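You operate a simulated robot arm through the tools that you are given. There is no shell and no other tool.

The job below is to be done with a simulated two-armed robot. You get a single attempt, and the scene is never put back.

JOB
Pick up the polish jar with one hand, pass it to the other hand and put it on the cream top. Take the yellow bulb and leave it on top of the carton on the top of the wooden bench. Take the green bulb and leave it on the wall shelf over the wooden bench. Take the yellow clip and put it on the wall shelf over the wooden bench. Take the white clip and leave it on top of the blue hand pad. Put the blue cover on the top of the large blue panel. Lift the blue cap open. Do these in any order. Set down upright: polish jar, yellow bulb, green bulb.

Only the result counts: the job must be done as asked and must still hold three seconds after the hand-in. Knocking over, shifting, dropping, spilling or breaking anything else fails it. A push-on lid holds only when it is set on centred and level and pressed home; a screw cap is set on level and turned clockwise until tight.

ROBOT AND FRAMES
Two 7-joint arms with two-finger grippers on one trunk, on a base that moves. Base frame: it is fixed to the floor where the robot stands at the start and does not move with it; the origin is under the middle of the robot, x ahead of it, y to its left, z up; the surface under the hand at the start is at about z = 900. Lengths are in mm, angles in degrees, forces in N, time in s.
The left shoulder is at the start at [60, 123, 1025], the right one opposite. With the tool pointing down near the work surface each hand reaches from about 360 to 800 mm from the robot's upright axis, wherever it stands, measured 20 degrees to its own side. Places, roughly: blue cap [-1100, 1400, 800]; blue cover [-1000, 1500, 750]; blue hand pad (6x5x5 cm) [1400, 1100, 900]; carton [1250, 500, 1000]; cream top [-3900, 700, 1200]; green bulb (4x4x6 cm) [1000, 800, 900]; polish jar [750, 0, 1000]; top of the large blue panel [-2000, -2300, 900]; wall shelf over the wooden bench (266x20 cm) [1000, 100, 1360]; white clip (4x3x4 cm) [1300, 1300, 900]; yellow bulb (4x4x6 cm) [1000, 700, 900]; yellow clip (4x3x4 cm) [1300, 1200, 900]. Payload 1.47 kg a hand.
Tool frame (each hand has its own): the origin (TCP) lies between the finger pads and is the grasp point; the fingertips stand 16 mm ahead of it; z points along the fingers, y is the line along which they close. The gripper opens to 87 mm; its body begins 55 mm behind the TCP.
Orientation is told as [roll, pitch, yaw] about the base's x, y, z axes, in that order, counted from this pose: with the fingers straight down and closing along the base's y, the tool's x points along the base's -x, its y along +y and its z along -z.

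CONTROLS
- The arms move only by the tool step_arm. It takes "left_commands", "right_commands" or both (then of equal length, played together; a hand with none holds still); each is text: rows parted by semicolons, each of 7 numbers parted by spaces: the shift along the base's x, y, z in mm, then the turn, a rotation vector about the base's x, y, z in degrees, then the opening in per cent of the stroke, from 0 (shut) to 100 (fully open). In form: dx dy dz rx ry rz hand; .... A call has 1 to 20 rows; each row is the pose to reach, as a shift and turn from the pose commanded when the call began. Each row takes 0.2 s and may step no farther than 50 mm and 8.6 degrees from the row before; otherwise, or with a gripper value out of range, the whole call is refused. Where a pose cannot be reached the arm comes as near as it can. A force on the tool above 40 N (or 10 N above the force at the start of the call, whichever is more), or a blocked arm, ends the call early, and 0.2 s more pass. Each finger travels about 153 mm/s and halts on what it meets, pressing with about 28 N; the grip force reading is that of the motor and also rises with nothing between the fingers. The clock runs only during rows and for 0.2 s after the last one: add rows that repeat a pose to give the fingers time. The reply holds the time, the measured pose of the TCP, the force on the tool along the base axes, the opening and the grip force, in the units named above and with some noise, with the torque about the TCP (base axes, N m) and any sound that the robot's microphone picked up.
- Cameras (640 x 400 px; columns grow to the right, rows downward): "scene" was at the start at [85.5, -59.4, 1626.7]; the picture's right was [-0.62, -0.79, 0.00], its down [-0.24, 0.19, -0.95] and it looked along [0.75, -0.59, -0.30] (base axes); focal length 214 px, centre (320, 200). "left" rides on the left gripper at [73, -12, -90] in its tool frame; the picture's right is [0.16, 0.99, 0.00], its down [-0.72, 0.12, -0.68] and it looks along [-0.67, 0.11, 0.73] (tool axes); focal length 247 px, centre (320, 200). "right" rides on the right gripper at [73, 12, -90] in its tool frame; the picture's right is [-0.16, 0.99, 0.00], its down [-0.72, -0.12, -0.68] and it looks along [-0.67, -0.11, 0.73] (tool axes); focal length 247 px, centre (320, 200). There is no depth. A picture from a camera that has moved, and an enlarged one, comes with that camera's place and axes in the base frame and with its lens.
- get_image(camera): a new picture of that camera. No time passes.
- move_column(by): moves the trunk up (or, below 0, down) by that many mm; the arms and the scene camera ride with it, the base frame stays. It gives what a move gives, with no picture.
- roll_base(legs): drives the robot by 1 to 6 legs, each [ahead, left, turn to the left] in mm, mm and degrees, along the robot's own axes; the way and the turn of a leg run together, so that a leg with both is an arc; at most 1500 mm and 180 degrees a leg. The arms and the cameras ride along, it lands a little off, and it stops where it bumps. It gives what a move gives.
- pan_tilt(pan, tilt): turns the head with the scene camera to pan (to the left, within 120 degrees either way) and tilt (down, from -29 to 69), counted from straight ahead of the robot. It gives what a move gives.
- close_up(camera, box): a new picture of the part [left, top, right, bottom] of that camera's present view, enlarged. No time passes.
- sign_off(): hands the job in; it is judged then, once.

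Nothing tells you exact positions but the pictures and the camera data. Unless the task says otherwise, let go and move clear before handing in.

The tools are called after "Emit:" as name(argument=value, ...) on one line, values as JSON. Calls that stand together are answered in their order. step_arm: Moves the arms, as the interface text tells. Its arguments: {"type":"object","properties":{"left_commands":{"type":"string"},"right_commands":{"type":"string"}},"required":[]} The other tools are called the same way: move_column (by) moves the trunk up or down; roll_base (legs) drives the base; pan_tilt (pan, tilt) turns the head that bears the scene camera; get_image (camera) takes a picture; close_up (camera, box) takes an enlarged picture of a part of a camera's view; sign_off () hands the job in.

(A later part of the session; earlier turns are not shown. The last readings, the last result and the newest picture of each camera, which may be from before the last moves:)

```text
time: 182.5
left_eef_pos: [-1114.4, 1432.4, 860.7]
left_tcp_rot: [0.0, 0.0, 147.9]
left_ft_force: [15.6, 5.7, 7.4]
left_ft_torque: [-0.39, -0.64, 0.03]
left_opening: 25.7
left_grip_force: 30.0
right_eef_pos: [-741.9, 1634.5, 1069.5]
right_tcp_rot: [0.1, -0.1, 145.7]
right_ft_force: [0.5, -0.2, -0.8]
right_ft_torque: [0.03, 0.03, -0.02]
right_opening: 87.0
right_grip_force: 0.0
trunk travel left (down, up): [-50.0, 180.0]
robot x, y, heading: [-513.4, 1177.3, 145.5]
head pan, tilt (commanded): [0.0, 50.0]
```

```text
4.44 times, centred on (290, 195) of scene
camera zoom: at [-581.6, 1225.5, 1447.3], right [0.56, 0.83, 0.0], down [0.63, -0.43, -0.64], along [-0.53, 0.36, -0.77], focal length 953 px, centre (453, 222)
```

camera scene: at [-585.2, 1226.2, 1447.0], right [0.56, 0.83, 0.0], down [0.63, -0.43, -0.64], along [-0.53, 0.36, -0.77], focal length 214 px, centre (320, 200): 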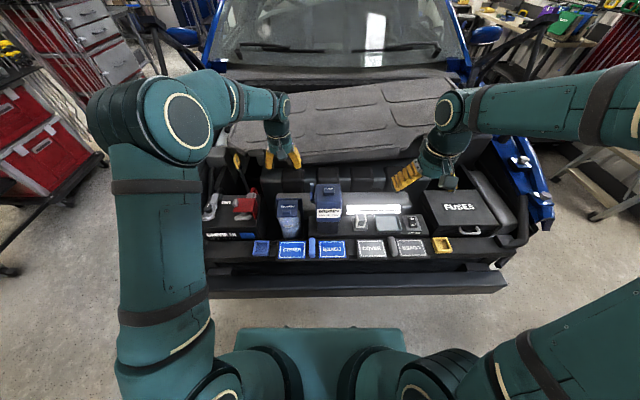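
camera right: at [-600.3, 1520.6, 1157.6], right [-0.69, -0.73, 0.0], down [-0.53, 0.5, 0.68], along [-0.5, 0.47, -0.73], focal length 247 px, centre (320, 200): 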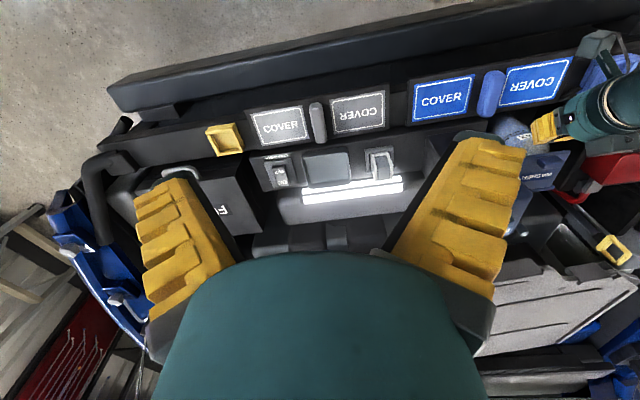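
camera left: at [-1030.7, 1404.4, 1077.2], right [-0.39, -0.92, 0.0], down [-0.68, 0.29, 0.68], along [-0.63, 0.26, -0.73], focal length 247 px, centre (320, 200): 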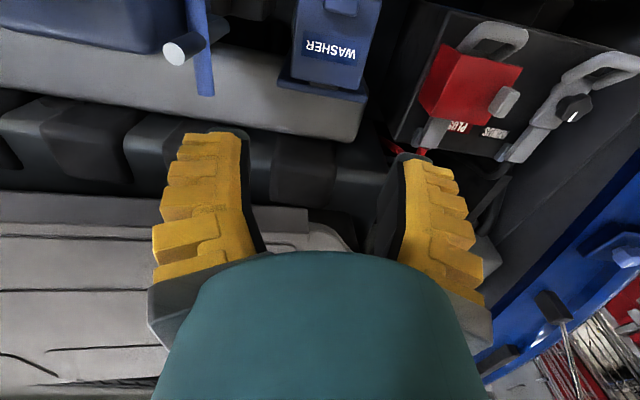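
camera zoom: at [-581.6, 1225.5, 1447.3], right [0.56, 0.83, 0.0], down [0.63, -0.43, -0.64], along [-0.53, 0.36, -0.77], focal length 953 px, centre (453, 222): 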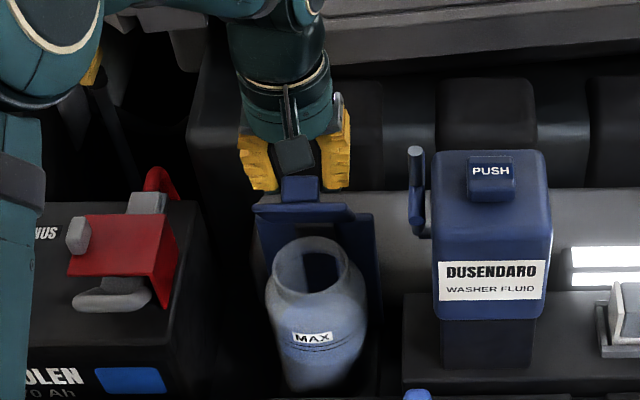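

About 70° open and still gripped. I'll continue past vertical.

Emit:
step_arm(left_commands="-5.7 3.5 -0.5 0 0 0 15; -11.5 7.1 -1 0 0 0 15; -17.2 10.7 -1.5 0 0 0 15; -22.9 14.3 -2.2 0 0 0 15; -28.5 17.8 -3.8 0 0 0 15; -34 21.2 -5.8 0 0 0 15")

Emit:
close_up(camera="left", box=[220, 50, 420, 260])

Emit:
close_up(camera="scene", box=[240, 150, 340, 240])

```text
time: 183.9
left_eef_pos: [-1150.0, 1451.3, 855.6]
left_tcp_rot: [0.0, 0.0, 148.1]
left_ft_force: [0.4, -0.6, -0.5]
left_ft_torque: [0.03, -0.01, -0.02]
left_opening: 20.0
left_grip_force: 4.7
right_eef_pos: [-743.5, 1634.0, 1068.9]
right_tcp_rot: [0.0, 0.0, 145.7]
right_ft_force: [-0.2, 0.3, 0.4]
right_ft_torque: [-0.01, -0.03, 0.0]
right_opening: 87.0
right_grip_force: 0.1
trunk travel left (down, up): [-50.0, 180.0]
robot x, y, heading: [-515.8, 1177.6, 145.9]
head pan, tilt (commanded): [0.0, 50.0]
```

```text
1.90 times, centred on (320, 155) of left
camera zoom: at [-1082.2, 1422.2, 944.3], right [-0.39, -0.92, 0.0], down [-0.68, 0.28, 0.68], along [-0.63, 0.26, -0.73], focal length 470 px, centre (320, 286)
```

zoom: 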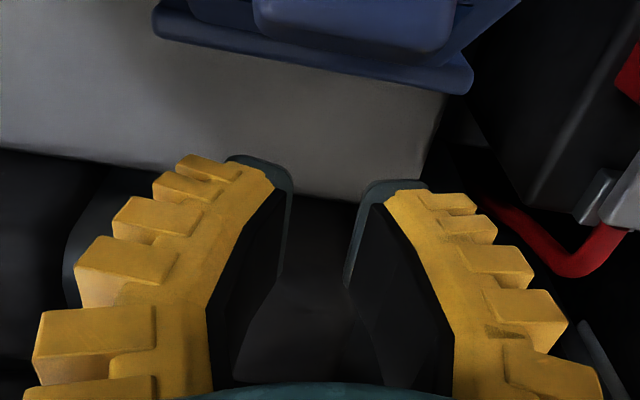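

```text
4.44 times, centred on (290, 195) of scene
camera zoom: at [-584.3, 1224.9, 1447.1], right [0.56, 0.83, 0.0], down [0.63, -0.43, -0.64], along [-0.53, 0.36, -0.77], focal length 953 px, centre (453, 222)
```

zoom: 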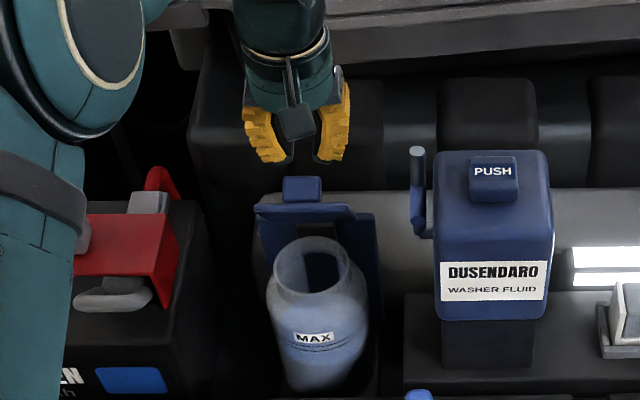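

The tab slipped out again, but this time the cap stays open on its own at around 60–70°. I'll lift the hand clear and look closely at the state.

Emit:
step_arm(left_commands="0 0 40 0 0 0 15; 0 0 80 0 0 0 15; 0 0 120 0 0 0 15; 25 -15 140 0 0 0 10; 60 -36 145 0 0 0 0; 95 -57 145 0 0 0 0; 130 -78 145 0 0 0 0; 165 -100 145 0 0 0 0; 165 -100 145 0 0 0 0")

Emit:
get_image(camera="left")

Emit:
close_up(camera="scene", box=[240, 150, 340, 240])

Emit:
close_up(camera="right", box=[440, 60, 640, 240])

```text
time: 185.9
left_eef_pos: [-982.5, 1352.0, 1001.5]
left_tcp_rot: [0.0, 0.0, 148.0]
left_ft_force: [-0.4, 0.0, -0.2]
left_ft_torque: [0.01, -0.01, 0.04]
left_opening: 0.0
left_grip_force: 28.3
right_eef_pos: [-744.0, 1634.5, 1068.5]
right_tcp_rot: [0.0, 0.0, 145.7]
right_ft_force: [-0.1, -0.3, -0.2]
right_ft_torque: [-0.02, 0.03, 0.0]
right_opening: 87.2
right_grip_force: 0.0
trunk travel left (down, up): [-50.0, 180.0]
robot x, y, heading: [-512.7, 1177.2, 145.9]
head pan, tilt (commanded): [0.0, 50.0]
```

```text
taken
camera left: at [-914.0, 1323.7, 1092.3], right [-0.39, -0.92, 0.0], down [-0.68, 0.28, 0.68], along [-0.63, 0.26, -0.73], focal length 247 px, centre (320, 200)
```

left: 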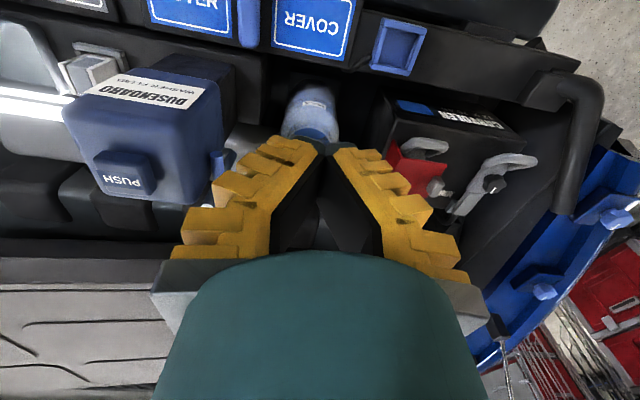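

```text
4.44 times, centred on (290, 195) of scene
camera zoom: at [-584.3, 1225.7, 1447.0], right [0.56, 0.83, 0.0], down [0.63, -0.43, -0.64], along [-0.53, 0.36, -0.77], focal length 953 px, centre (453, 222)
```

zoom: 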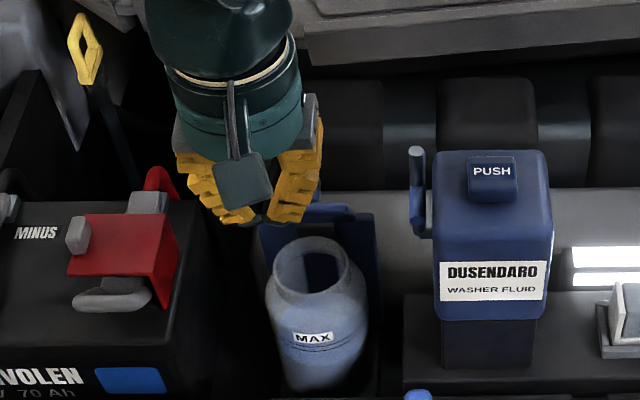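

```text
2.22 times, centred on (540, 150) of right
camera zoom: at [-691.5, 1583.4, 1157.1], right [-0.69, -0.73, 0.0], down [-0.53, 0.5, 0.68], along [-0.49, 0.47, -0.73], focal length 549 px, centre (-169, 311)
```

zoom: 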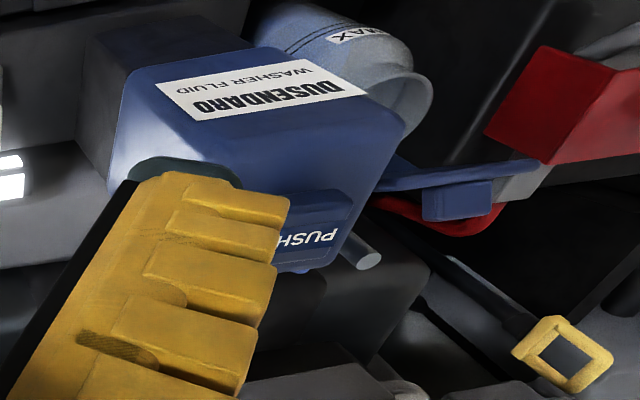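

The cap holds open by itself. To make sure it's as far open as it goes, I'll nudge it gently from the front with closed fingertips and watch the force.

Emit:
step_arm(left_commands="0 0 -45 0 0 0 0; 0 0 -90 0 0 0 0; 0 0 -130 0 0 0 0; -2 -3 -148 0 0 0 0; -30 16 -148 0 0 0 0; -55 33 -148 0 0 0 0; -72 44 -148 0 0 0 0; -72 44 -148 0 0 0 0")

Emit:
get_image(camera="left")

Emit:
close_up(camera="scene", box=[240, 150, 340, 240])

```text
time: 187.7
left_eef_pos: [-1054.7, 1396.8, 854.0]
left_tcp_rot: [0.0, 0.0, 148.0]
left_ft_force: [0.2, -0.3, 0.1]
left_ft_torque: [0.0, 0.03, 0.0]
left_opening: 0.1
left_grip_force: 27.9
right_eef_pos: [-742.8, 1634.1, 1069.5]
right_tcp_rot: [-0.1, 0.0, 145.7]
right_ft_force: [0.6, -0.5, -0.5]
right_ft_torque: [0.0, 0.01, 0.01]
right_opening: 86.9
right_grip_force: 0.1
trunk travel left (down, up): [-50.0, 180.0]
robot x, y, heading: [-514.3, 1179.6, 145.7]
head pan, tilt (commanded): [0.0, 50.0]
```

```text
taken
camera left: at [-986.2, 1367.4, 943.4], right [-0.39, -0.92, 0.0], down [-0.68, 0.29, 0.68], along [-0.63, 0.26, -0.73], focal length 247 px, centre (320, 200)
```

left: 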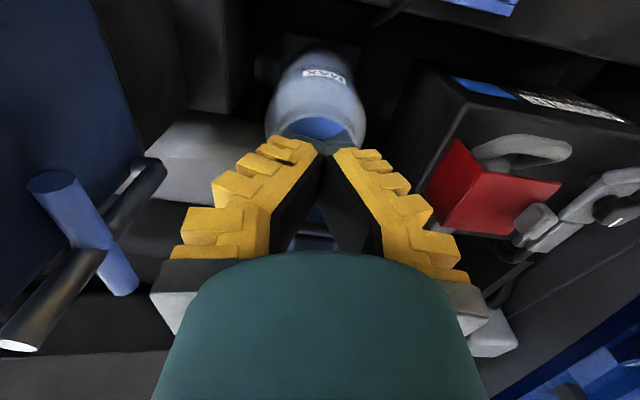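

```text
4.44 times, centred on (290, 195) of scene
camera zoom: at [-583.7, 1225.1, 1447.1], right [0.56, 0.83, 0.0], down [0.63, -0.43, -0.64], along [-0.53, 0.36, -0.77], focal length 953 px, centre (453, 222)
```

zoom: 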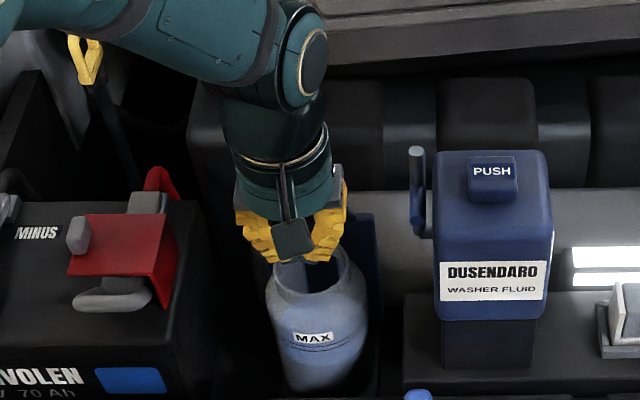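

Emit:
step_arm(left_commands="-4 2.5 0 0 0 0 0; -8 5 0 0 0 0 0; -12 7.5 0 0 0 0 0; -16 10 0 0 0 0 0; -20 12.5 0 0 0 0 0; -24 15 0 0 0 0 0; -24 15 0 0 0 0 0")

```text
time: 189.3
left_eef_pos: [-1079.8, 1412.3, 852.5]
left_tcp_rot: [0.0, 0.1, 148.0]
left_ft_force: [0.8, -0.5, -0.4]
left_ft_torque: [0.01, 0.02, -0.01]
left_opening: 0.0
left_grip_force: 28.2
right_eef_pos: [-742.8, 1635.2, 1068.5]
right_tcp_rot: [0.0, -0.1, 145.7]
right_ft_force: [0.3, -0.9, 0.2]
right_ft_torque: [0.03, -0.01, -0.02]
right_opening: 86.9
right_grip_force: 0.1
trunk travel left (down, up): [-50.0, 180.0]
robot x, y, heading: [-511.4, 1177.3, 145.7]
head pan, tilt (commanded): [0.0, 50.0]
```

Emit:
step_arm(left_commands="-4 2.5 0 0 0 0 0; -8 5 0 0 0 0 0; -12 7.5 0 0 0 0 0; -16 10 0 0 0 0 0; -20 12.5 0 0 0 0 0; -20 12.5 0 0 0 0 0")

Emit:
get_image(camera="left")

Emit:
close_up(camera="right", box=[440, 60, 640, 240])

```text
time: 190.7
left_eef_pos: [-1100.2, 1424.3, 851.1]
left_tcp_rot: [0.0, 0.0, 148.0]
left_ft_force: [-0.1, -0.8, -0.6]
left_ft_torque: [0.01, -0.02, 0.0]
left_opening: 0.0
left_grip_force: 27.8
right_eef_pos: [-743.0, 1632.7, 1068.7]
right_tcp_rot: [0.0, 0.0, 145.8]
right_ft_force: [0.2, 0.5, 0.3]
right_ft_torque: [0.02, 0.0, 0.0]
right_opening: 86.9
right_grip_force: 0.1
trunk travel left (down, up): [-50.0, 180.0]
robot x, y, heading: [-511.5, 1176.6, 145.7]
head pan, tilt (commanded): [0.0, 50.0]
```

```text
taken
camera left: at [-1031.6, 1395.8, 941.6], right [-0.39, -0.92, 0.0], down [-0.68, 0.29, 0.68], along [-0.63, 0.26, -0.73], focal length 247 px, centre (320, 200)
```

left: 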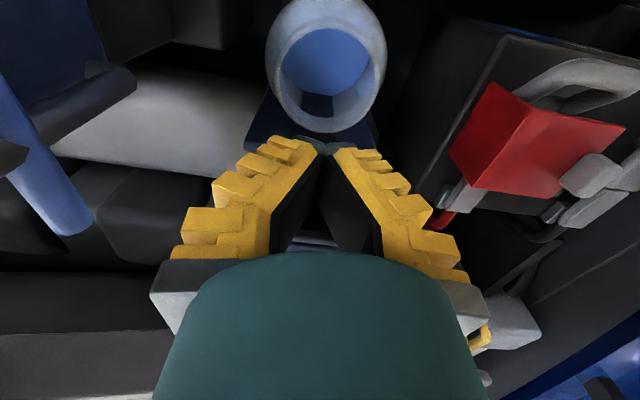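

```text
2.22 times, centred on (540, 150) of right
camera zoom: at [-691.2, 1582.9, 1157.3], right [-0.69, -0.73, 0.0], down [-0.53, 0.5, 0.68], along [-0.49, 0.47, -0.73], focal length 549 px, centre (-169, 311)
```

zoom: 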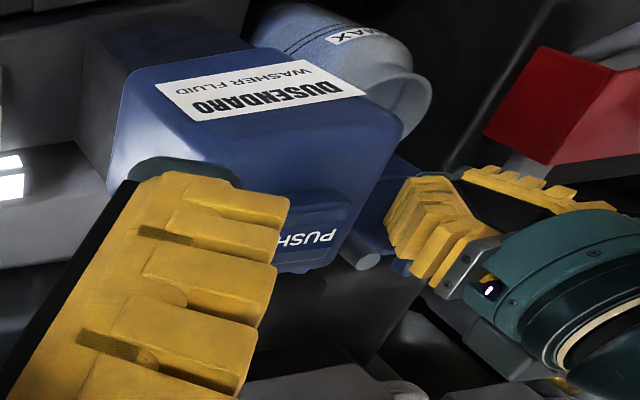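

Emit:
step_arm(left_commands="-4 2.5 0 0 0 0 0; -8 5 0 0 0 0 0; -12 7.5 0 0 0 0 0; -16 10 0 0 0 0 0; -20 12.5 0 0 0 0 0; -20 12.5 0 0 0 0 0")

Emit:
get_image(camera="left")

Emit:
close_up(camera="scene", box=[240, 150, 340, 240])

```text
time: 192.1
left_eef_pos: [-1121.8, 1435.4, 850.1]
left_tcp_rot: [0.0, 0.0, 148.0]
left_ft_force: [0.9, 0.0, 0.2]
left_ft_torque: [0.02, 0.03, -0.03]
left_opening: 0.0
left_grip_force: 28.3
right_eef_pos: [-743.9, 1633.4, 1068.0]
right_tcp_rot: [0.0, 0.1, 145.7]
right_ft_force: [1.0, -0.6, -0.3]
right_ft_torque: [0.0, -0.02, 0.0]
right_opening: 87.0
right_grip_force: 0.1
trunk travel left (down, up): [-50.0, 180.0]
robot x, y, heading: [-515.7, 1175.1, 145.8]
head pan, tilt (commanded): [0.0, 50.0]
```

```text
taken
camera left: at [-1052.6, 1407.2, 941.2], right [-0.39, -0.92, 0.0], down [-0.68, 0.29, 0.68], along [-0.63, 0.26, -0.73], focal length 247 px, centre (320, 200)
```

left: 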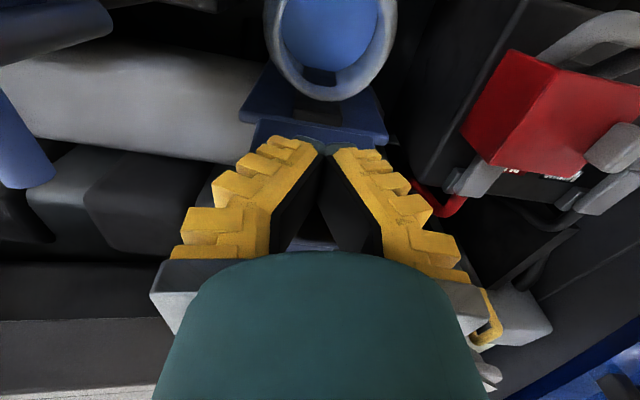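

```text
4.44 times, centred on (290, 195) of scene
camera zoom: at [-583.9, 1225.2, 1447.1], right [0.56, 0.83, 0.0], down [0.63, -0.43, -0.64], along [-0.53, 0.36, -0.77], focal length 953 px, centre (453, 222)
```

zoom: 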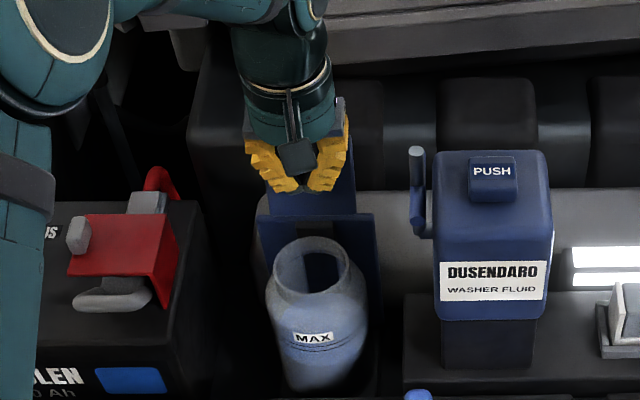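

It moves easily, so I'll keep nudging it back until it reaches its stop.

Emit:
step_arm(left_commands="-5 3 0 0 0 0 0; -10 6.2 0 0 0 0 0; -15 9.3 -2 0 0 0 0; -20 12.5 -4 0 0 0 0; -25 15.6 -6 0 0 0 0; -25 15.6 -6 0 0 0 0")

Emit:
get_image(camera="left")

Emit:
close_up(camera="scene", box=[240, 150, 340, 240])

```text
time: 192.7
left_eef_pos: [-1122.7, 1436.3, 850.9]
left_tcp_rot: [0.2, 1.2, 147.9]
left_ft_force: [16.6, -13.4, 13.5]
left_ft_torque: [0.06, -0.03, -0.21]
left_opening: 6.1
left_grip_force: 27.6
right_eef_pos: [-741.0, 1632.1, 1069.1]
right_tcp_rot: [0.0, -0.2, 145.7]
right_ft_force: [-0.5, -0.3, 0.6]
right_ft_torque: [-0.02, 0.02, -0.03]
right_opening: 87.2
right_grip_force: 0.1
trunk travel left (down, up): [-50.0, 180.0]
robot x, y, heading: [-510.8, 1175.7, 145.8]
head pan, tilt (commanded): [0.0, 50.0]
stopped in row 3 (left hand): the force on the tool passed its limit at 46 N (the readings are from after the stop); the commanded pose is now the measured one
```

```text
taken
camera left: at [-1055.6, 1409.3, 942.2], right [-0.39, -0.92, 0.01], down [-0.69, 0.3, 0.67], along [-0.61, 0.26, -0.75], focal length 247 px, centre (320, 200)
```

left: 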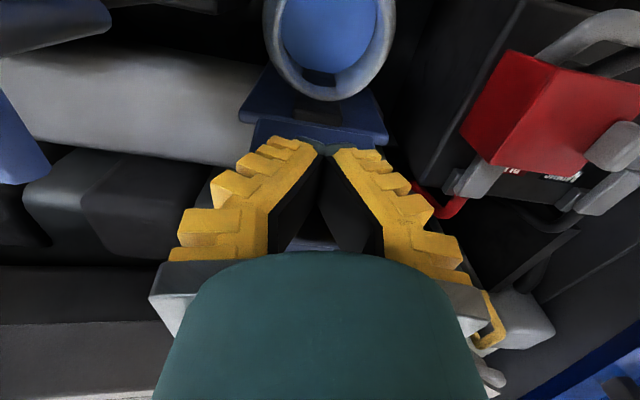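

```text
4.44 times, centred on (290, 195) of scene
camera zoom: at [-580.6, 1223.1, 1447.5], right [0.56, 0.83, 0.0], down [0.63, -0.43, -0.64], along [-0.53, 0.36, -0.76], focal length 953 px, centre (453, 222)
```

zoom: 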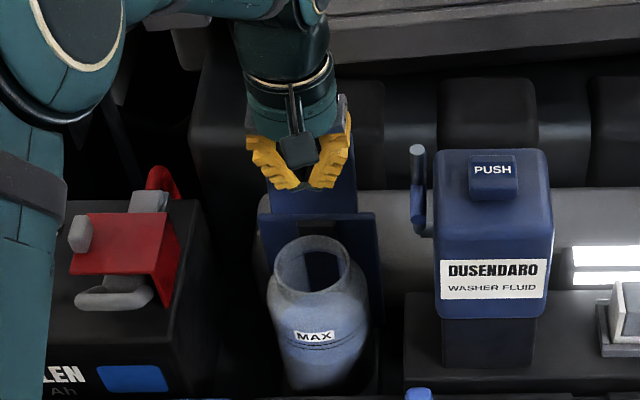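

The cap is now at its hard stop. I'll back the hand off and check that it stays.

Emit:
step_arm(left_commands="8 -5 0 0 0 0 0; 20 -12 0 0 0 0 0; 40 -25 2 0 0 0 0; 65 -40 10 0 0 0 0; 85 -52 45 0 0 0 0; 100 -62 90 0 0 0 0; 110 -68 135 0 0 0 0; 115 -75 175 0 0 0 0; 120 -95 200 0 0 0 0; 125 -130 215 0 0 0 0; 125 -130 215 0 0 0 0")

Emit:
close_up(camera="scene", box=[240, 150, 340, 240])

Emit:
close_up(camera="right", box=[440, 60, 640, 240])

Emit:
get_image(camera="left")

```text
time: 195.1
left_eef_pos: [-1002.6, 1307.1, 1062.4]
left_tcp_rot: [0.3, 1.1, 147.8]
left_ft_force: [-0.8, 1.1, 0.2]
left_ft_torque: [0.02, 0.02, 0.02]
left_opening: 0.0
left_grip_force: 28.5
right_eef_pos: [-743.6, 1634.2, 1068.8]
right_tcp_rot: [0.0, 0.0, 145.7]
right_ft_force: [-0.4, -0.4, -0.2]
right_ft_torque: [-0.02, 0.0, 0.03]
right_opening: 87.0
right_grip_force: 0.0
trunk travel left (down, up): [-50.0, 180.0]
robot x, y, heading: [-513.2, 1177.4, 145.7]
head pan, tilt (commanded): [0.0, 50.0]
```

```text
4.44 times, centred on (290, 195) of scene
camera zoom: at [-583.6, 1225.6, 1447.0], right [0.56, 0.83, 0.0], down [0.63, -0.43, -0.64], along [-0.53, 0.36, -0.77], focal length 953 px, centre (453, 222)
```

zoom: 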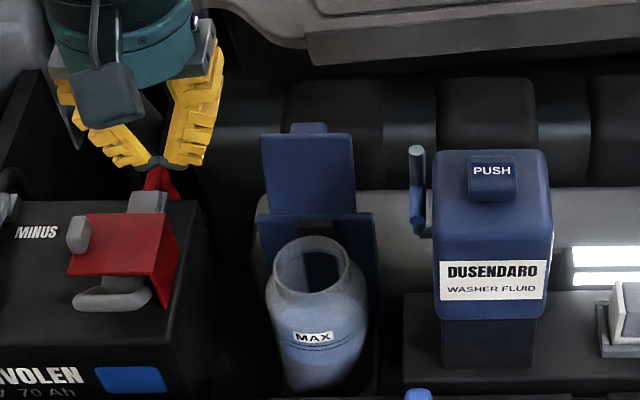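

```text
2.22 times, centred on (540, 150) of right
camera zoom: at [-691.0, 1583.2, 1157.0], right [-0.69, -0.73, 0.0], down [-0.53, 0.5, 0.68], along [-0.49, 0.47, -0.73], focal length 549 px, centre (-169, 311)
```

zoom: 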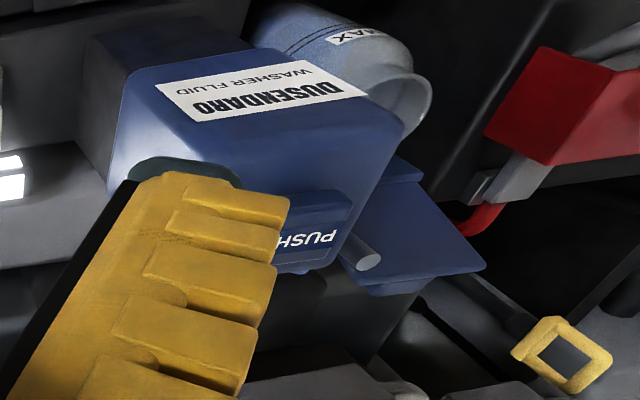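

```text
taken
camera left: at [-935.4, 1280.2, 1153.6], right [-0.39, -0.92, 0.01], down [-0.68, 0.3, 0.67], along [-0.62, 0.26, -0.75], focal length 247 px, centre (320, 200)
```

left: 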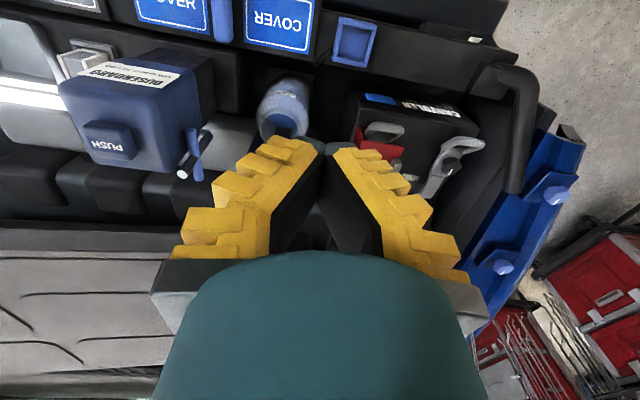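

The cap stays fully open. Now the blue cover: I'll park the left hand higher and bring the right hand over the handle.

Emit:
step_arm(left_commands="5 -14 20 0 0 0 0; 11 -30 40 0 0 0 0; 17 -45 60 0 0 0 0; 23 -61 80 0 0 0 0; 29 -77 100 0 0 0 0; 35 -93 120 0 0 0 0; 41 -110 145 0 0 0 0; 48 -130 168 0 0 0 0; 54 -148 190 0 0 0 0", right_commands="-20 -25 -10 0 0 0 100; -40 -51 -20 0 0 0 100; -60 -77 -30 0 0 0 90; -80 -103 -45 0 0 0 80; -100 -128 -65 0 0 0 75; -120 -154 -85 0 0 0 70; -140 -180 -110 0 0 0 70; -158 -203 -140 0 0 0 70; -171 -220 -169 0 0 0 70")

Emit:
get_image(camera="right")

Emit:
close_up(camera="right", box=[200, 0, 440, 150])

```text
time: 197.1
left_eef_pos: [-947.7, 1163.0, 1253.6]
left_tcp_rot: [0.0, 1.0, 147.9]
left_ft_force: [-0.1, 0.6, -0.6]
left_ft_torque: [0.02, -0.01, 0.01]
left_opening: 0.0
left_grip_force: 27.7
right_eef_pos: [-912.1, 1416.2, 898.2]
right_tcp_rot: [0.1, 0.0, 145.8]
right_ft_force: [-0.1, 0.2, 0.3]
right_ft_torque: [0.0, 0.0, 0.02]
right_opening: 65.3
right_grip_force: 2.8
trunk travel left (down, up): [-50.0, 180.0]
robot x, y, heading: [-515.8, 1179.2, 145.5]
head pan, tilt (commanded): [0.0, 50.0]
```

```text
taken
camera right: at [-859.7, 1364.7, 986.7], right [-0.69, -0.73, 0.0], down [-0.53, 0.5, 0.68], along [-0.49, 0.47, -0.73], focal length 247 px, centre (320, 200)
```

right: 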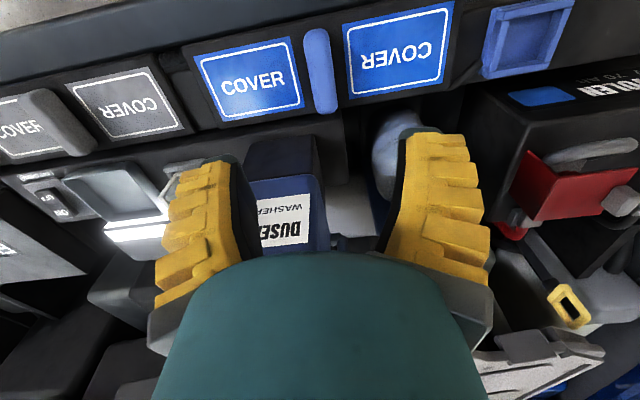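

```text
2.67 times, centred on (320, 75) of right
camera zoom: at [-859.7, 1364.7, 986.7], right [-0.69, -0.73, 0.0], down [-0.53, 0.5, 0.68], along [-0.49, 0.47, -0.73], focal length 659 px, centre (320, 533)
```

zoom: 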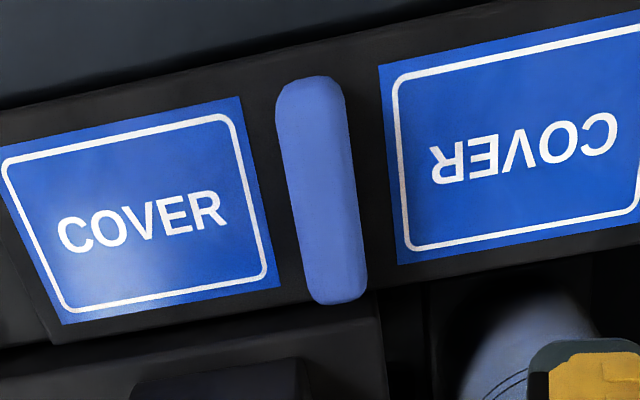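

Emit:
step_arm(right_commands="0 0 -45 0 0 0.5 65; 0 0 -90 0 0 1 65; 0 0 -130 0 0 1 65; 0 0 -150 0 0 1 65; 0 0 -150 0 0 1 65")

Emit:
get_image(camera="right")

Emit:
close_up(camera="scene", box=[250, 200, 370, 275])

```text
time: 198.3
left_eef_pos: [-947.5, 1162.0, 1253.1]
left_tcp_rot: [0.1, 0.9, 147.9]
left_ft_force: [0.0, -0.1, -0.3]
left_ft_torque: [-0.03, 0.04, 0.0]
left_opening: 0.0
left_grip_force: 28.3
right_eef_pos: [-914.4, 1412.7, 749.6]
right_tcp_rot: [0.0, 0.0, 146.7]
right_ft_force: [0.4, 0.3, 0.0]
right_ft_torque: [-0.03, 0.01, 0.02]
right_opening: 61.2
right_grip_force: 3.6
trunk travel left (down, up): [-50.0, 180.0]
robot x, y, heading: [-513.4, 1173.7, 145.9]
head pan, tilt (commanded): [0.0, 50.0]
```

```text
taken
camera right: at [-861.4, 1363.7, 838.4], right [-0.67, -0.74, 0.0], down [-0.54, 0.49, 0.68], along [-0.5, 0.46, -0.73], focal length 247 px, centre (320, 200)
```

right: 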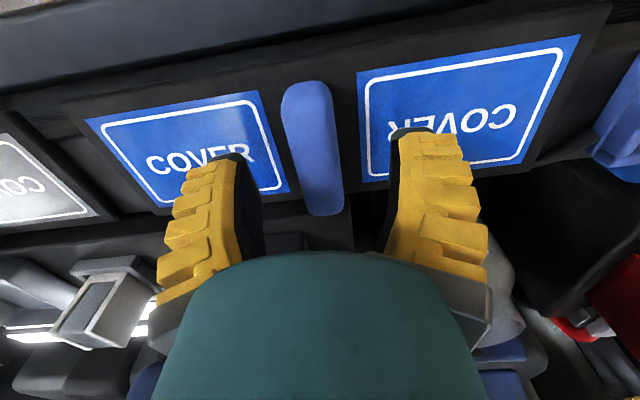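

```text
5.33 times, centred on (310, 238) of scene
camera zoom: at [-583.4, 1224.8, 1447.1], right [0.56, 0.83, 0.0], down [0.63, -0.43, -0.64], along [-0.53, 0.36, -0.77], focal length 1144 px, centre (373, 0)
```

zoom: 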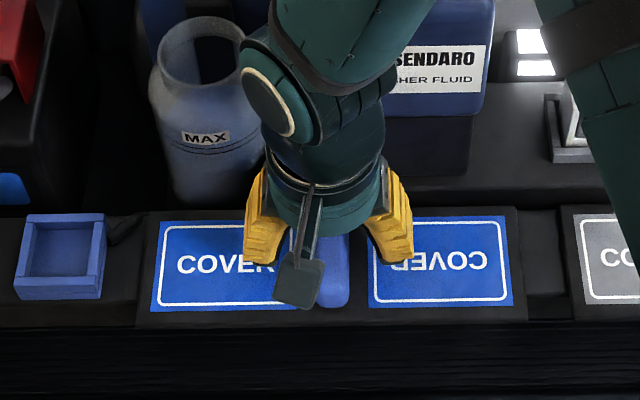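

Emit:
step_arm(right_commands="0 0 -10 0 0 0 65; 0 0 -20 0 0 0 65; 0 0 -30 0 0 0 65; 0 0 -30 0 0 0 65")

Emit:
get_image(camera="right")

Emit:
close_up(camera="scene", box=[270, 215, 350, 265])

```text
time: 199.3
left_eef_pos: [-945.8, 1160.6, 1254.9]
left_tcp_rot: [0.3, 0.9, 147.9]
left_ft_force: [-0.3, -0.6, 0.5]
left_ft_torque: [0.01, 0.03, -0.03]
left_opening: 0.2
left_grip_force: 28.0
right_eef_pos: [-914.8, 1412.1, 722.8]
right_tcp_rot: [0.2, -0.4, 146.7]
right_ft_force: [-2.1, 1.5, 21.9]
right_ft_torque: [0.28, -0.22, -0.09]
right_opening: 55.8
right_grip_force: 1.7
trunk travel left (down, up): [-50.0, 180.0]
robot x, y, heading: [-515.0, 1174.4, 145.7]
head pan, tilt (commanded): [0.0, 50.0]
```

```text
taken
camera right: at [-860.9, 1362.6, 810.8], right [-0.67, -0.74, 0.0], down [-0.54, 0.49, 0.68], along [-0.51, 0.46, -0.73], focal length 247 px, centre (320, 200)
```

right: 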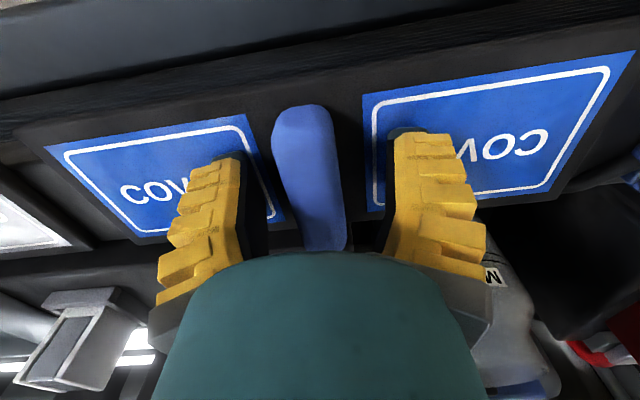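

```text
8.00 times, centred on (310, 240) of scene
camera zoom: at [-581.0, 1223.5, 1447.7], right [0.56, 0.83, 0.0], down [0.63, -0.43, -0.64], along [-0.53, 0.36, -0.76], focal length 1716 px, centre (400, -120)
```

zoom: 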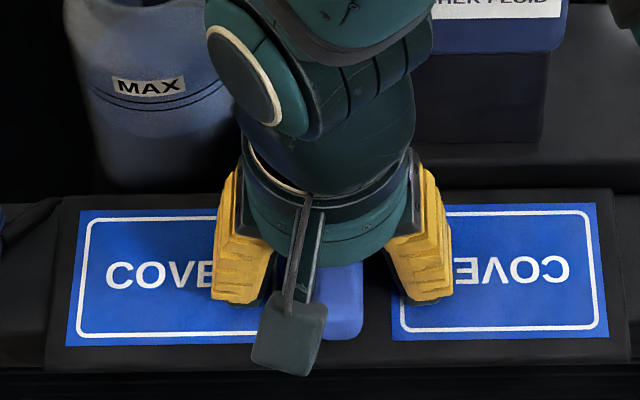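

The fingertips touched the plate at z≈706, so the handle is about 25 mm tall. I'll rise a little and close on the handle.

Emit:
step_arm(right_commands="0 0 8 0 0 0 65; 0 0 8 0 0 0 55; 0 0 8 0 0 0 42; 0 0 8 0 0 0 30; 0 0 8 0 0 0 20; 0 0 8 0 0 0 15; 0 0 8 0 0 0 15")

Emit:
get_image(camera="right")

```text
time: 200.9
left_eef_pos: [-947.4, 1161.8, 1254.2]
left_tcp_rot: [0.2, 1.0, 147.9]
left_ft_force: [0.5, -0.4, 0.4]
left_ft_torque: [-0.01, 0.0, -0.03]
left_opening: 0.0
left_grip_force: 28.0
right_eef_pos: [-914.8, 1411.3, 729.5]
right_tcp_rot: [0.1, -0.1, 146.7]
right_ft_force: [1.7, 1.7, 13.9]
right_ft_torque: [-0.17, -0.23, 0.03]
right_opening: 19.1
right_grip_force: 28.0
trunk travel left (down, up): [-50.0, 180.0]
robot x, y, heading: [-515.0, 1178.2, 146.0]
head pan, tilt (commanded): [0.0, 50.0]
```

```text
taken
camera right: at [-861.3, 1362.4, 817.9], right [-0.67, -0.74, 0.0], down [-0.54, 0.49, 0.68], along [-0.5, 0.46, -0.73], focal length 247 px, centre (320, 200)
```

right: 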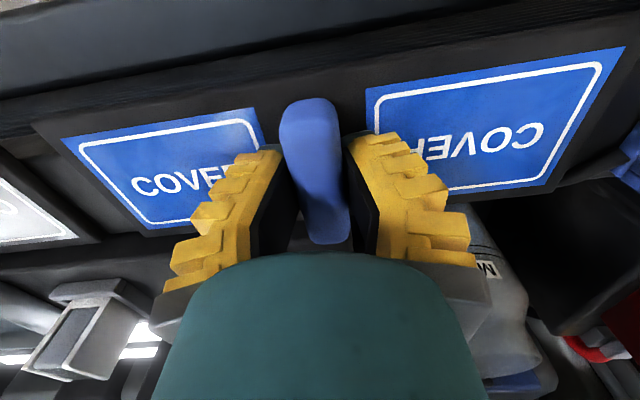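

Emit:
step_arm(right_commands="0 0 4 0 0 0 10; 0 0 8 0 0 0 10; 0 0 14 0 0 0 10; 0 0 22 0 0 0 10; 0 0 32 0 0 0 10; 0 0 32 0 0 0 10")

Emit:
get_image(camera="right")

Emit:
close_up(camera="scene", box=[250, 190, 370, 275])

```text
time: 202.3
left_eef_pos: [-947.2, 1162.3, 1253.2]
left_tcp_rot: [0.1, 1.0, 147.9]
left_ft_force: [1.2, -0.6, 0.6]
left_ft_torque: [0.01, -0.04, -0.03]
left_opening: 0.1
left_grip_force: 28.3
right_eef_pos: [-914.0, 1413.7, 760.3]
right_tcp_rot: [0.1, 0.1, 146.7]
right_ft_force: [0.1, 0.2, -2.2]
right_ft_torque: [-0.02, -0.03, -0.04]
right_opening: 14.4
right_grip_force: 28.2
trunk travel left (down, up): [-50.0, 180.0]
robot x, y, heading: [-512.3, 1175.9, 145.8]
head pan, tilt (commanded): [0.0, 50.0]
```

```text
taken
camera right: at [-861.0, 1362.9, 848.8], right [-0.67, -0.74, 0.0], down [-0.54, 0.49, 0.68], along [-0.5, 0.46, -0.73], focal length 247 px, centre (320, 200)
```

right: 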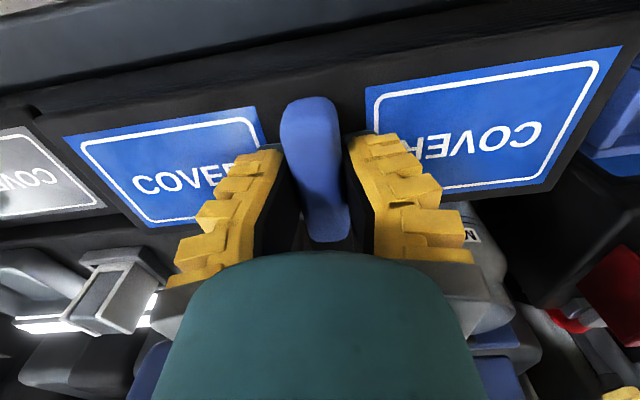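

```text
4.71 times, centred on (310, 232) of scene
camera zoom: at [-583.6, 1224.9, 1447.1], right [0.56, 0.83, 0.0], down [0.63, -0.43, -0.64], along [-0.53, 0.36, -0.77], focal length 1009 px, centre (367, 47)
```

zoom: 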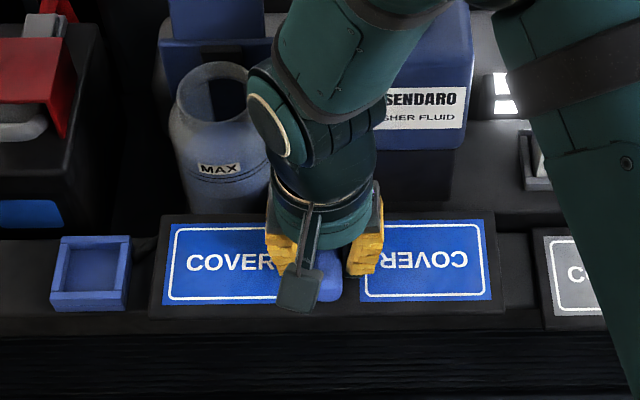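

Emit:
step_arm(right_commands="3 -2 30 0 0 0 10; 6 -4 65 0 0 0 10; 10 -7 105 0 0 0 10; 14 -10 145 0 0 0 10; 18 -12 185 0 0 0 10; 22 -15 225 0 0 0 10; 26 -18 265 0 0 0 10; 30 -20 300 0 0 0 10; 30 -20 300 0 0 0 10")

Emit:
get_image(camera="right")

Emit:
get_image(camera="scene")

```text
time: 204.3
left_eef_pos: [-948.9, 1164.1, 1253.6]
left_tcp_rot: [0.1, 1.0, 147.9]
left_ft_force: [-0.1, -0.4, 0.8]
left_ft_torque: [0.06, 0.0, -0.01]
left_opening: 0.1
left_grip_force: 27.7
right_eef_pos: [-885.1, 1391.9, 1059.6]
right_tcp_rot: [0.0, -0.1, 146.7]
right_ft_force: [-0.1, -0.3, -1.9]
right_ft_torque: [0.01, 0.01, 0.01]
right_opening: 14.5
right_grip_force: 27.9
trunk travel left (down, up): [-50.0, 180.0]
robot x, y, heading: [-513.5, 1177.5, 145.8]
head pan, tilt (commanded): [0.0, 50.0]
```

```text
taken
camera right: at [-831.8, 1342.8, 1149.1], right [-0.67, -0.74, 0.0], down [-0.54, 0.49, 0.68], along [-0.5, 0.46, -0.73], focal length 247 px, centre (320, 200)
```

right: 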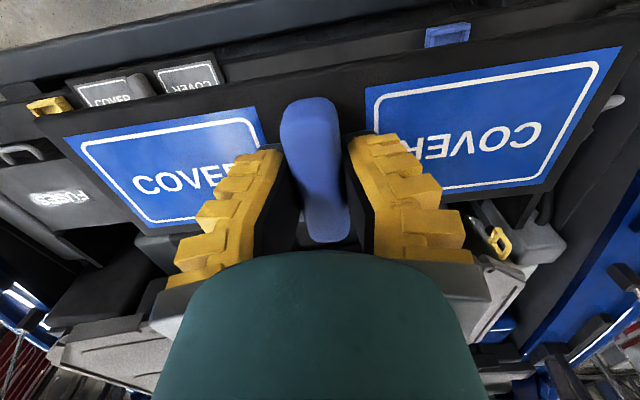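

```text
taken
camera scene: at [-583.8, 1224.9, 1447.0], right [0.56, 0.83, 0.0], down [0.63, -0.43, -0.64], along [-0.53, 0.36, -0.77], focal length 214 px, centre (320, 200)
```

scene: 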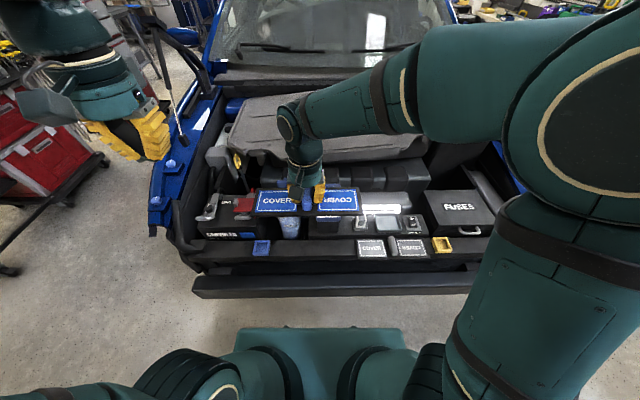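

The cover is held securely. I'll raise it, back away from the car and drive towards the blue panel area to look.

Emit:
step_arm(right_commands="12 -8 38 0 0 0 10; 25 -17 76 0 0 0 10; 38 -26 114 0 0 0 10; 50 -34 150 0 0 0 10; 50 -34 150 0 0 0 10")

Emit:
roll_base(legs=[[-550, 0, 0]])

Emit:
pan_tilt(pan=90, tilt=18)

Emit:
get_image(camera="scene")

```text
time: 205.5
left_eef_pos: [-948.7, 1163.0, 1253.5]
left_tcp_rot: [0.1, 1.0, 147.8]
left_ft_force: [-0.1, -0.7, -0.5]
left_ft_torque: [0.02, 0.0, 0.03]
left_opening: 0.1
left_grip_force: 28.3
right_eef_pos: [-836.4, 1360.3, 1207.9]
right_tcp_rot: [-0.1, 0.0, 146.8]
right_ft_force: [0.2, 0.3, -1.3]
right_ft_torque: [0.0, -0.04, 0.04]
right_opening: 14.4
right_grip_force: 28.2
trunk travel left (down, up): [-50.0, 180.0]
robot x, y, heading: [-515.3, 1180.7, 145.9]
head pan, tilt (commanded): [0.0, 50.0]
```

```text
time: 208.7
left_eef_pos: [-494.4, 853.3, 1255.3]
left_tcp_rot: [0.1, 1.0, 148.6]
left_ft_force: [-0.9, -0.6, 0.2]
left_ft_torque: [-0.01, 0.05, -0.01]
left_opening: 0.0
left_grip_force: 29.0
right_eef_pos: [-383.8, 1053.9, 1207.2]
right_tcp_rot: [0.0, 0.0, 147.4]
right_ft_force: [0.1, 0.3, -1.4]
right_ft_torque: [-0.02, 0.01, 0.0]
right_opening: 14.3
right_grip_force: 28.2
trunk travel left (down, up): [-50.0, 180.0]
robot x, y, heading: [-58.1, 874.0, 146.2]
head pan, tilt (commanded): [0.0, 50.0]
```

```text
time: 210.3
left_eef_pos: [-495.3, 851.9, 1252.9]
left_tcp_rot: [0.2, 0.9, 148.6]
left_ft_force: [0.8, 0.8, 0.6]
left_ft_torque: [-0.01, -0.02, -0.03]
left_opening: 0.0
left_grip_force: 27.8
right_eef_pos: [-384.3, 1052.8, 1207.1]
right_tcp_rot: [-0.1, 0.0, 147.4]
right_ft_force: [0.6, 0.3, -1.6]
right_ft_torque: [-0.01, 0.03, 0.0]
right_opening: 14.1
right_grip_force: 27.9
trunk travel left (down, up): [-50.0, 180.0]
robot x, y, heading: [-62.5, 875.7, 146.2]
head pan, tilt (commanded): [90.0, 18.0]
```

```text
taken
camera scene: at [-118.4, 799.3, 1495.9], right [-0.83, 0.55, 0.0], down [0.17, 0.26, -0.95], along [-0.53, -0.79, -0.31], focal length 214 px, centre (320, 200)
```

scene: 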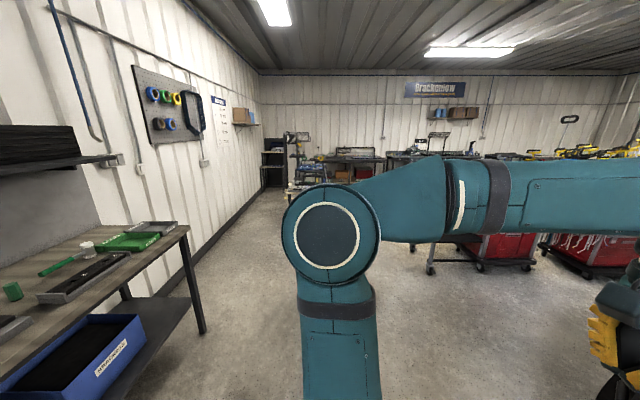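

Emit:
roll_base(legs=[[0, 0, 90.4], [1300, 0, 0]])

Emit:
pan_tilt(pan=0, tilt=18)

Emit:
get_image(camera="scene")

```text
time: 220.6
left_eef_pos: [-755.6, -623.2, 1253.0]
left_tcp_rot: [0.1, 1.0, -122.2]
left_ft_force: [-0.4, 0.6, 0.0]
left_ft_torque: [0.0, -0.01, -0.01]
left_opening: 0.2
left_grip_force: 28.1
right_eef_pos: [-953.1, -510.9, 1207.1]
right_tcp_rot: [0.0, 0.0, -123.5]
right_ft_force: [0.2, -0.3, -1.8]
right_ft_torque: [0.04, -0.04, 0.0]
right_opening: 14.1
right_grip_force: 28.0
trunk travel left (down, up): [-50.0, 180.0]
robot x, y, heading: [-771.9, -189.3, -124.3]
head pan, tilt (commanded): [90.0, 18.0]
```

```text
time: 222.2
left_eef_pos: [-755.6, -623.3, 1253.3]
left_tcp_rot: [0.2, 1.0, -122.2]
left_ft_force: [0.8, 0.2, -0.5]
left_ft_torque: [-0.02, 0.01, 0.03]
left_opening: 0.0
left_grip_force: 28.0
right_eef_pos: [-953.8, -509.6, 1205.9]
right_tcp_rot: [0.0, 0.0, -123.4]
right_ft_force: [-0.4, -0.5, -2.3]
right_ft_torque: [-0.01, -0.03, 0.02]
right_opening: 14.2
right_grip_force: 27.9
trunk travel left (down, up): [-50.0, 180.0]
robot x, y, heading: [-773.8, -188.4, -124.4]
head pan, tilt (commanded): [0.0, 18.0]
```

```text
taken
camera scene: at [-826.4, -275.3, 1495.9], right [-0.83, 0.56, 0.0], down [0.17, 0.26, -0.95], along [-0.54, -0.79, -0.31], focal length 214 px, centre (320, 200)
```

scene: 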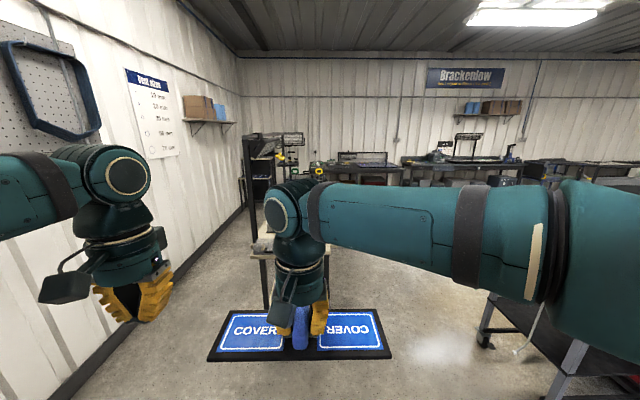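

Emit:
step_arm(right_commands="-30 20 -20 0 0 0 10; -62 42 -45 0 0 0 10; -93 63 -75 0 0 0 10; -124 85 -105 0 0 0 10; -140 96 -145 0 0 0 10; -140 96 -190 0 0 0 10; -140 96 -220 0 0 0 10")

Emit:
get_image(camera="scene")

Emit:
close_up(camera="scene", box=[220, 110, 380, 210])

```text
time: 223.8
left_eef_pos: [-756.6, -621.4, 1253.3]
left_tcp_rot: [0.1, 1.0, -122.3]
left_ft_force: [0.4, -0.8, -0.4]
left_ft_torque: [-0.01, 0.02, 0.01]
left_opening: 0.2
left_grip_force: 28.2
right_eef_pos: [-1094.6, -412.3, 988.4]
right_tcp_rot: [0.0, 0.0, -123.4]
right_ft_force: [-0.7, -0.1, -1.7]
right_ft_torque: [0.0, 0.0, -0.01]
right_opening: 14.4
right_grip_force: 28.1
trunk travel left (down, up): [-50.0, 180.0]
robot x, y, heading: [-774.5, -188.1, -124.0]
head pan, tilt (commanded): [0.0, 18.0]
```

```text
taken
camera scene: at [-826.6, -275.4, 1495.9], right [-0.83, 0.56, 0.0], down [0.17, 0.26, -0.95], along [-0.54, -0.79, -0.31], focal length 214 px, centre (320, 200)
```

scene: 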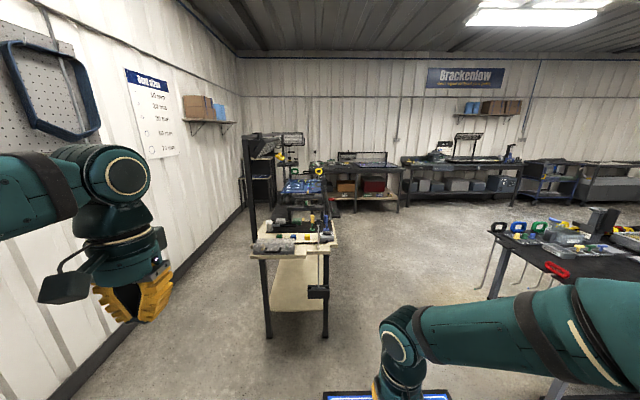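

```text
4.00 times, centred on (300, 160) of scene
camera zoom: at [-826.6, -275.4, 1495.9], right [-0.83, 0.56, 0.0], down [0.17, 0.26, -0.95], along [-0.54, -0.79, -0.31], focal length 858 px, centre (400, 360)
```

zoom: 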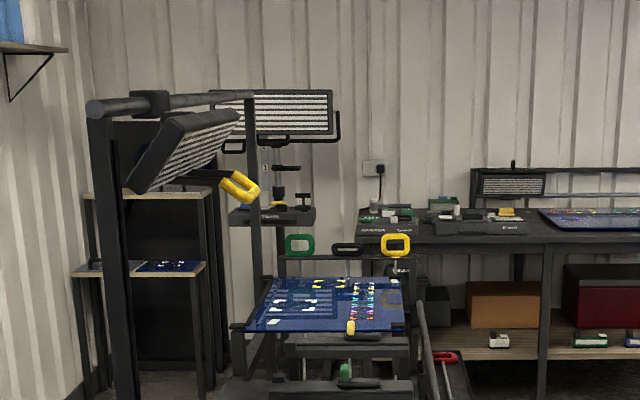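

The panel is at about [-1976, -2315] and roughly 43×60 cm, with clear floor on its right side. I'll move through the corridor for a better look.

Emit:
roll_base(legs=[[1150, -620, 0]])

Emit:
pan_tilt(pan=25, tilt=25)

Emit:
get_image(camera="scene")

Emit:
close_up(camera="scene", box=[200, 110, 440, 260])

```text
time: 230.4
left_eef_pos: [-1928.7, -1223.1, 1253.5]
left_tcp_rot: [0.1, 1.0, -123.2]
left_ft_force: [0.3, -0.6, -0.2]
left_ft_torque: [-0.01, -0.04, 0.02]
left_opening: 0.1
left_grip_force: 28.0
right_eef_pos: [-2264.1, -1007.0, 987.0]
right_tcp_rot: [0.0, 0.0, -124.4]
right_ft_force: [-0.8, 0.2, -1.5]
right_ft_torque: [-0.01, 0.02, 0.0]
right_opening: 14.2
right_grip_force: 28.1
trunk travel left (down, up): [-50.0, 180.0]
robot x, y, heading: [-1937.4, -786.8, -125.1]
head pan, tilt (commanded): [0.0, 18.0]
```

```text
time: 231.3
left_eef_pos: [-1929.0, -1222.8, 1253.1]
left_tcp_rot: [0.2, 1.0, -123.2]
left_ft_force: [0.3, 0.1, -0.4]
left_ft_torque: [-0.02, -0.01, 0.0]
left_opening: 0.2
left_grip_force: 28.1
right_eef_pos: [-2264.6, -1005.8, 987.1]
right_tcp_rot: [0.0, -0.1, -124.4]
right_ft_force: [-0.5, -0.2, -1.5]
right_ft_torque: [0.02, 0.01, 0.01]
right_opening: 14.5
right_grip_force: 28.2
trunk travel left (down, up): [-50.0, 180.0]
robot x, y, heading: [-1936.3, -785.8, -125.4]
head pan, tilt (commanded): [25.0, 25.0]
```

```text
taken
camera scene: at [-1956.1, -888.6, 1484.6], right [-0.98, 0.18, 0.0], down [0.08, 0.42, -0.91], along [-0.16, -0.89, -0.42], focal length 214 px, centre (320, 200)
```

scene: 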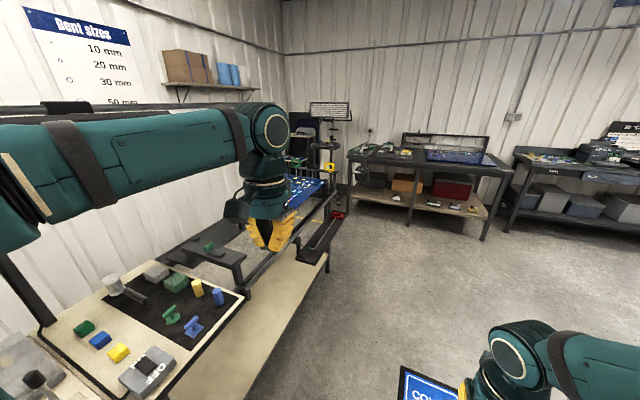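

```text
2.67 times, centred on (320, 185) of scene
camera zoom: at [-1956.1, -888.6, 1484.6], right [-0.98, 0.18, 0.0], down [0.08, 0.42, -0.91], along [-0.16, -0.89, -0.42], focal length 572 px, centre (320, 240)
```

zoom: 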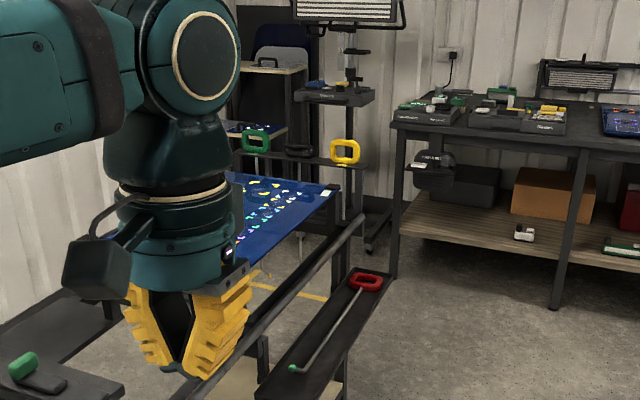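

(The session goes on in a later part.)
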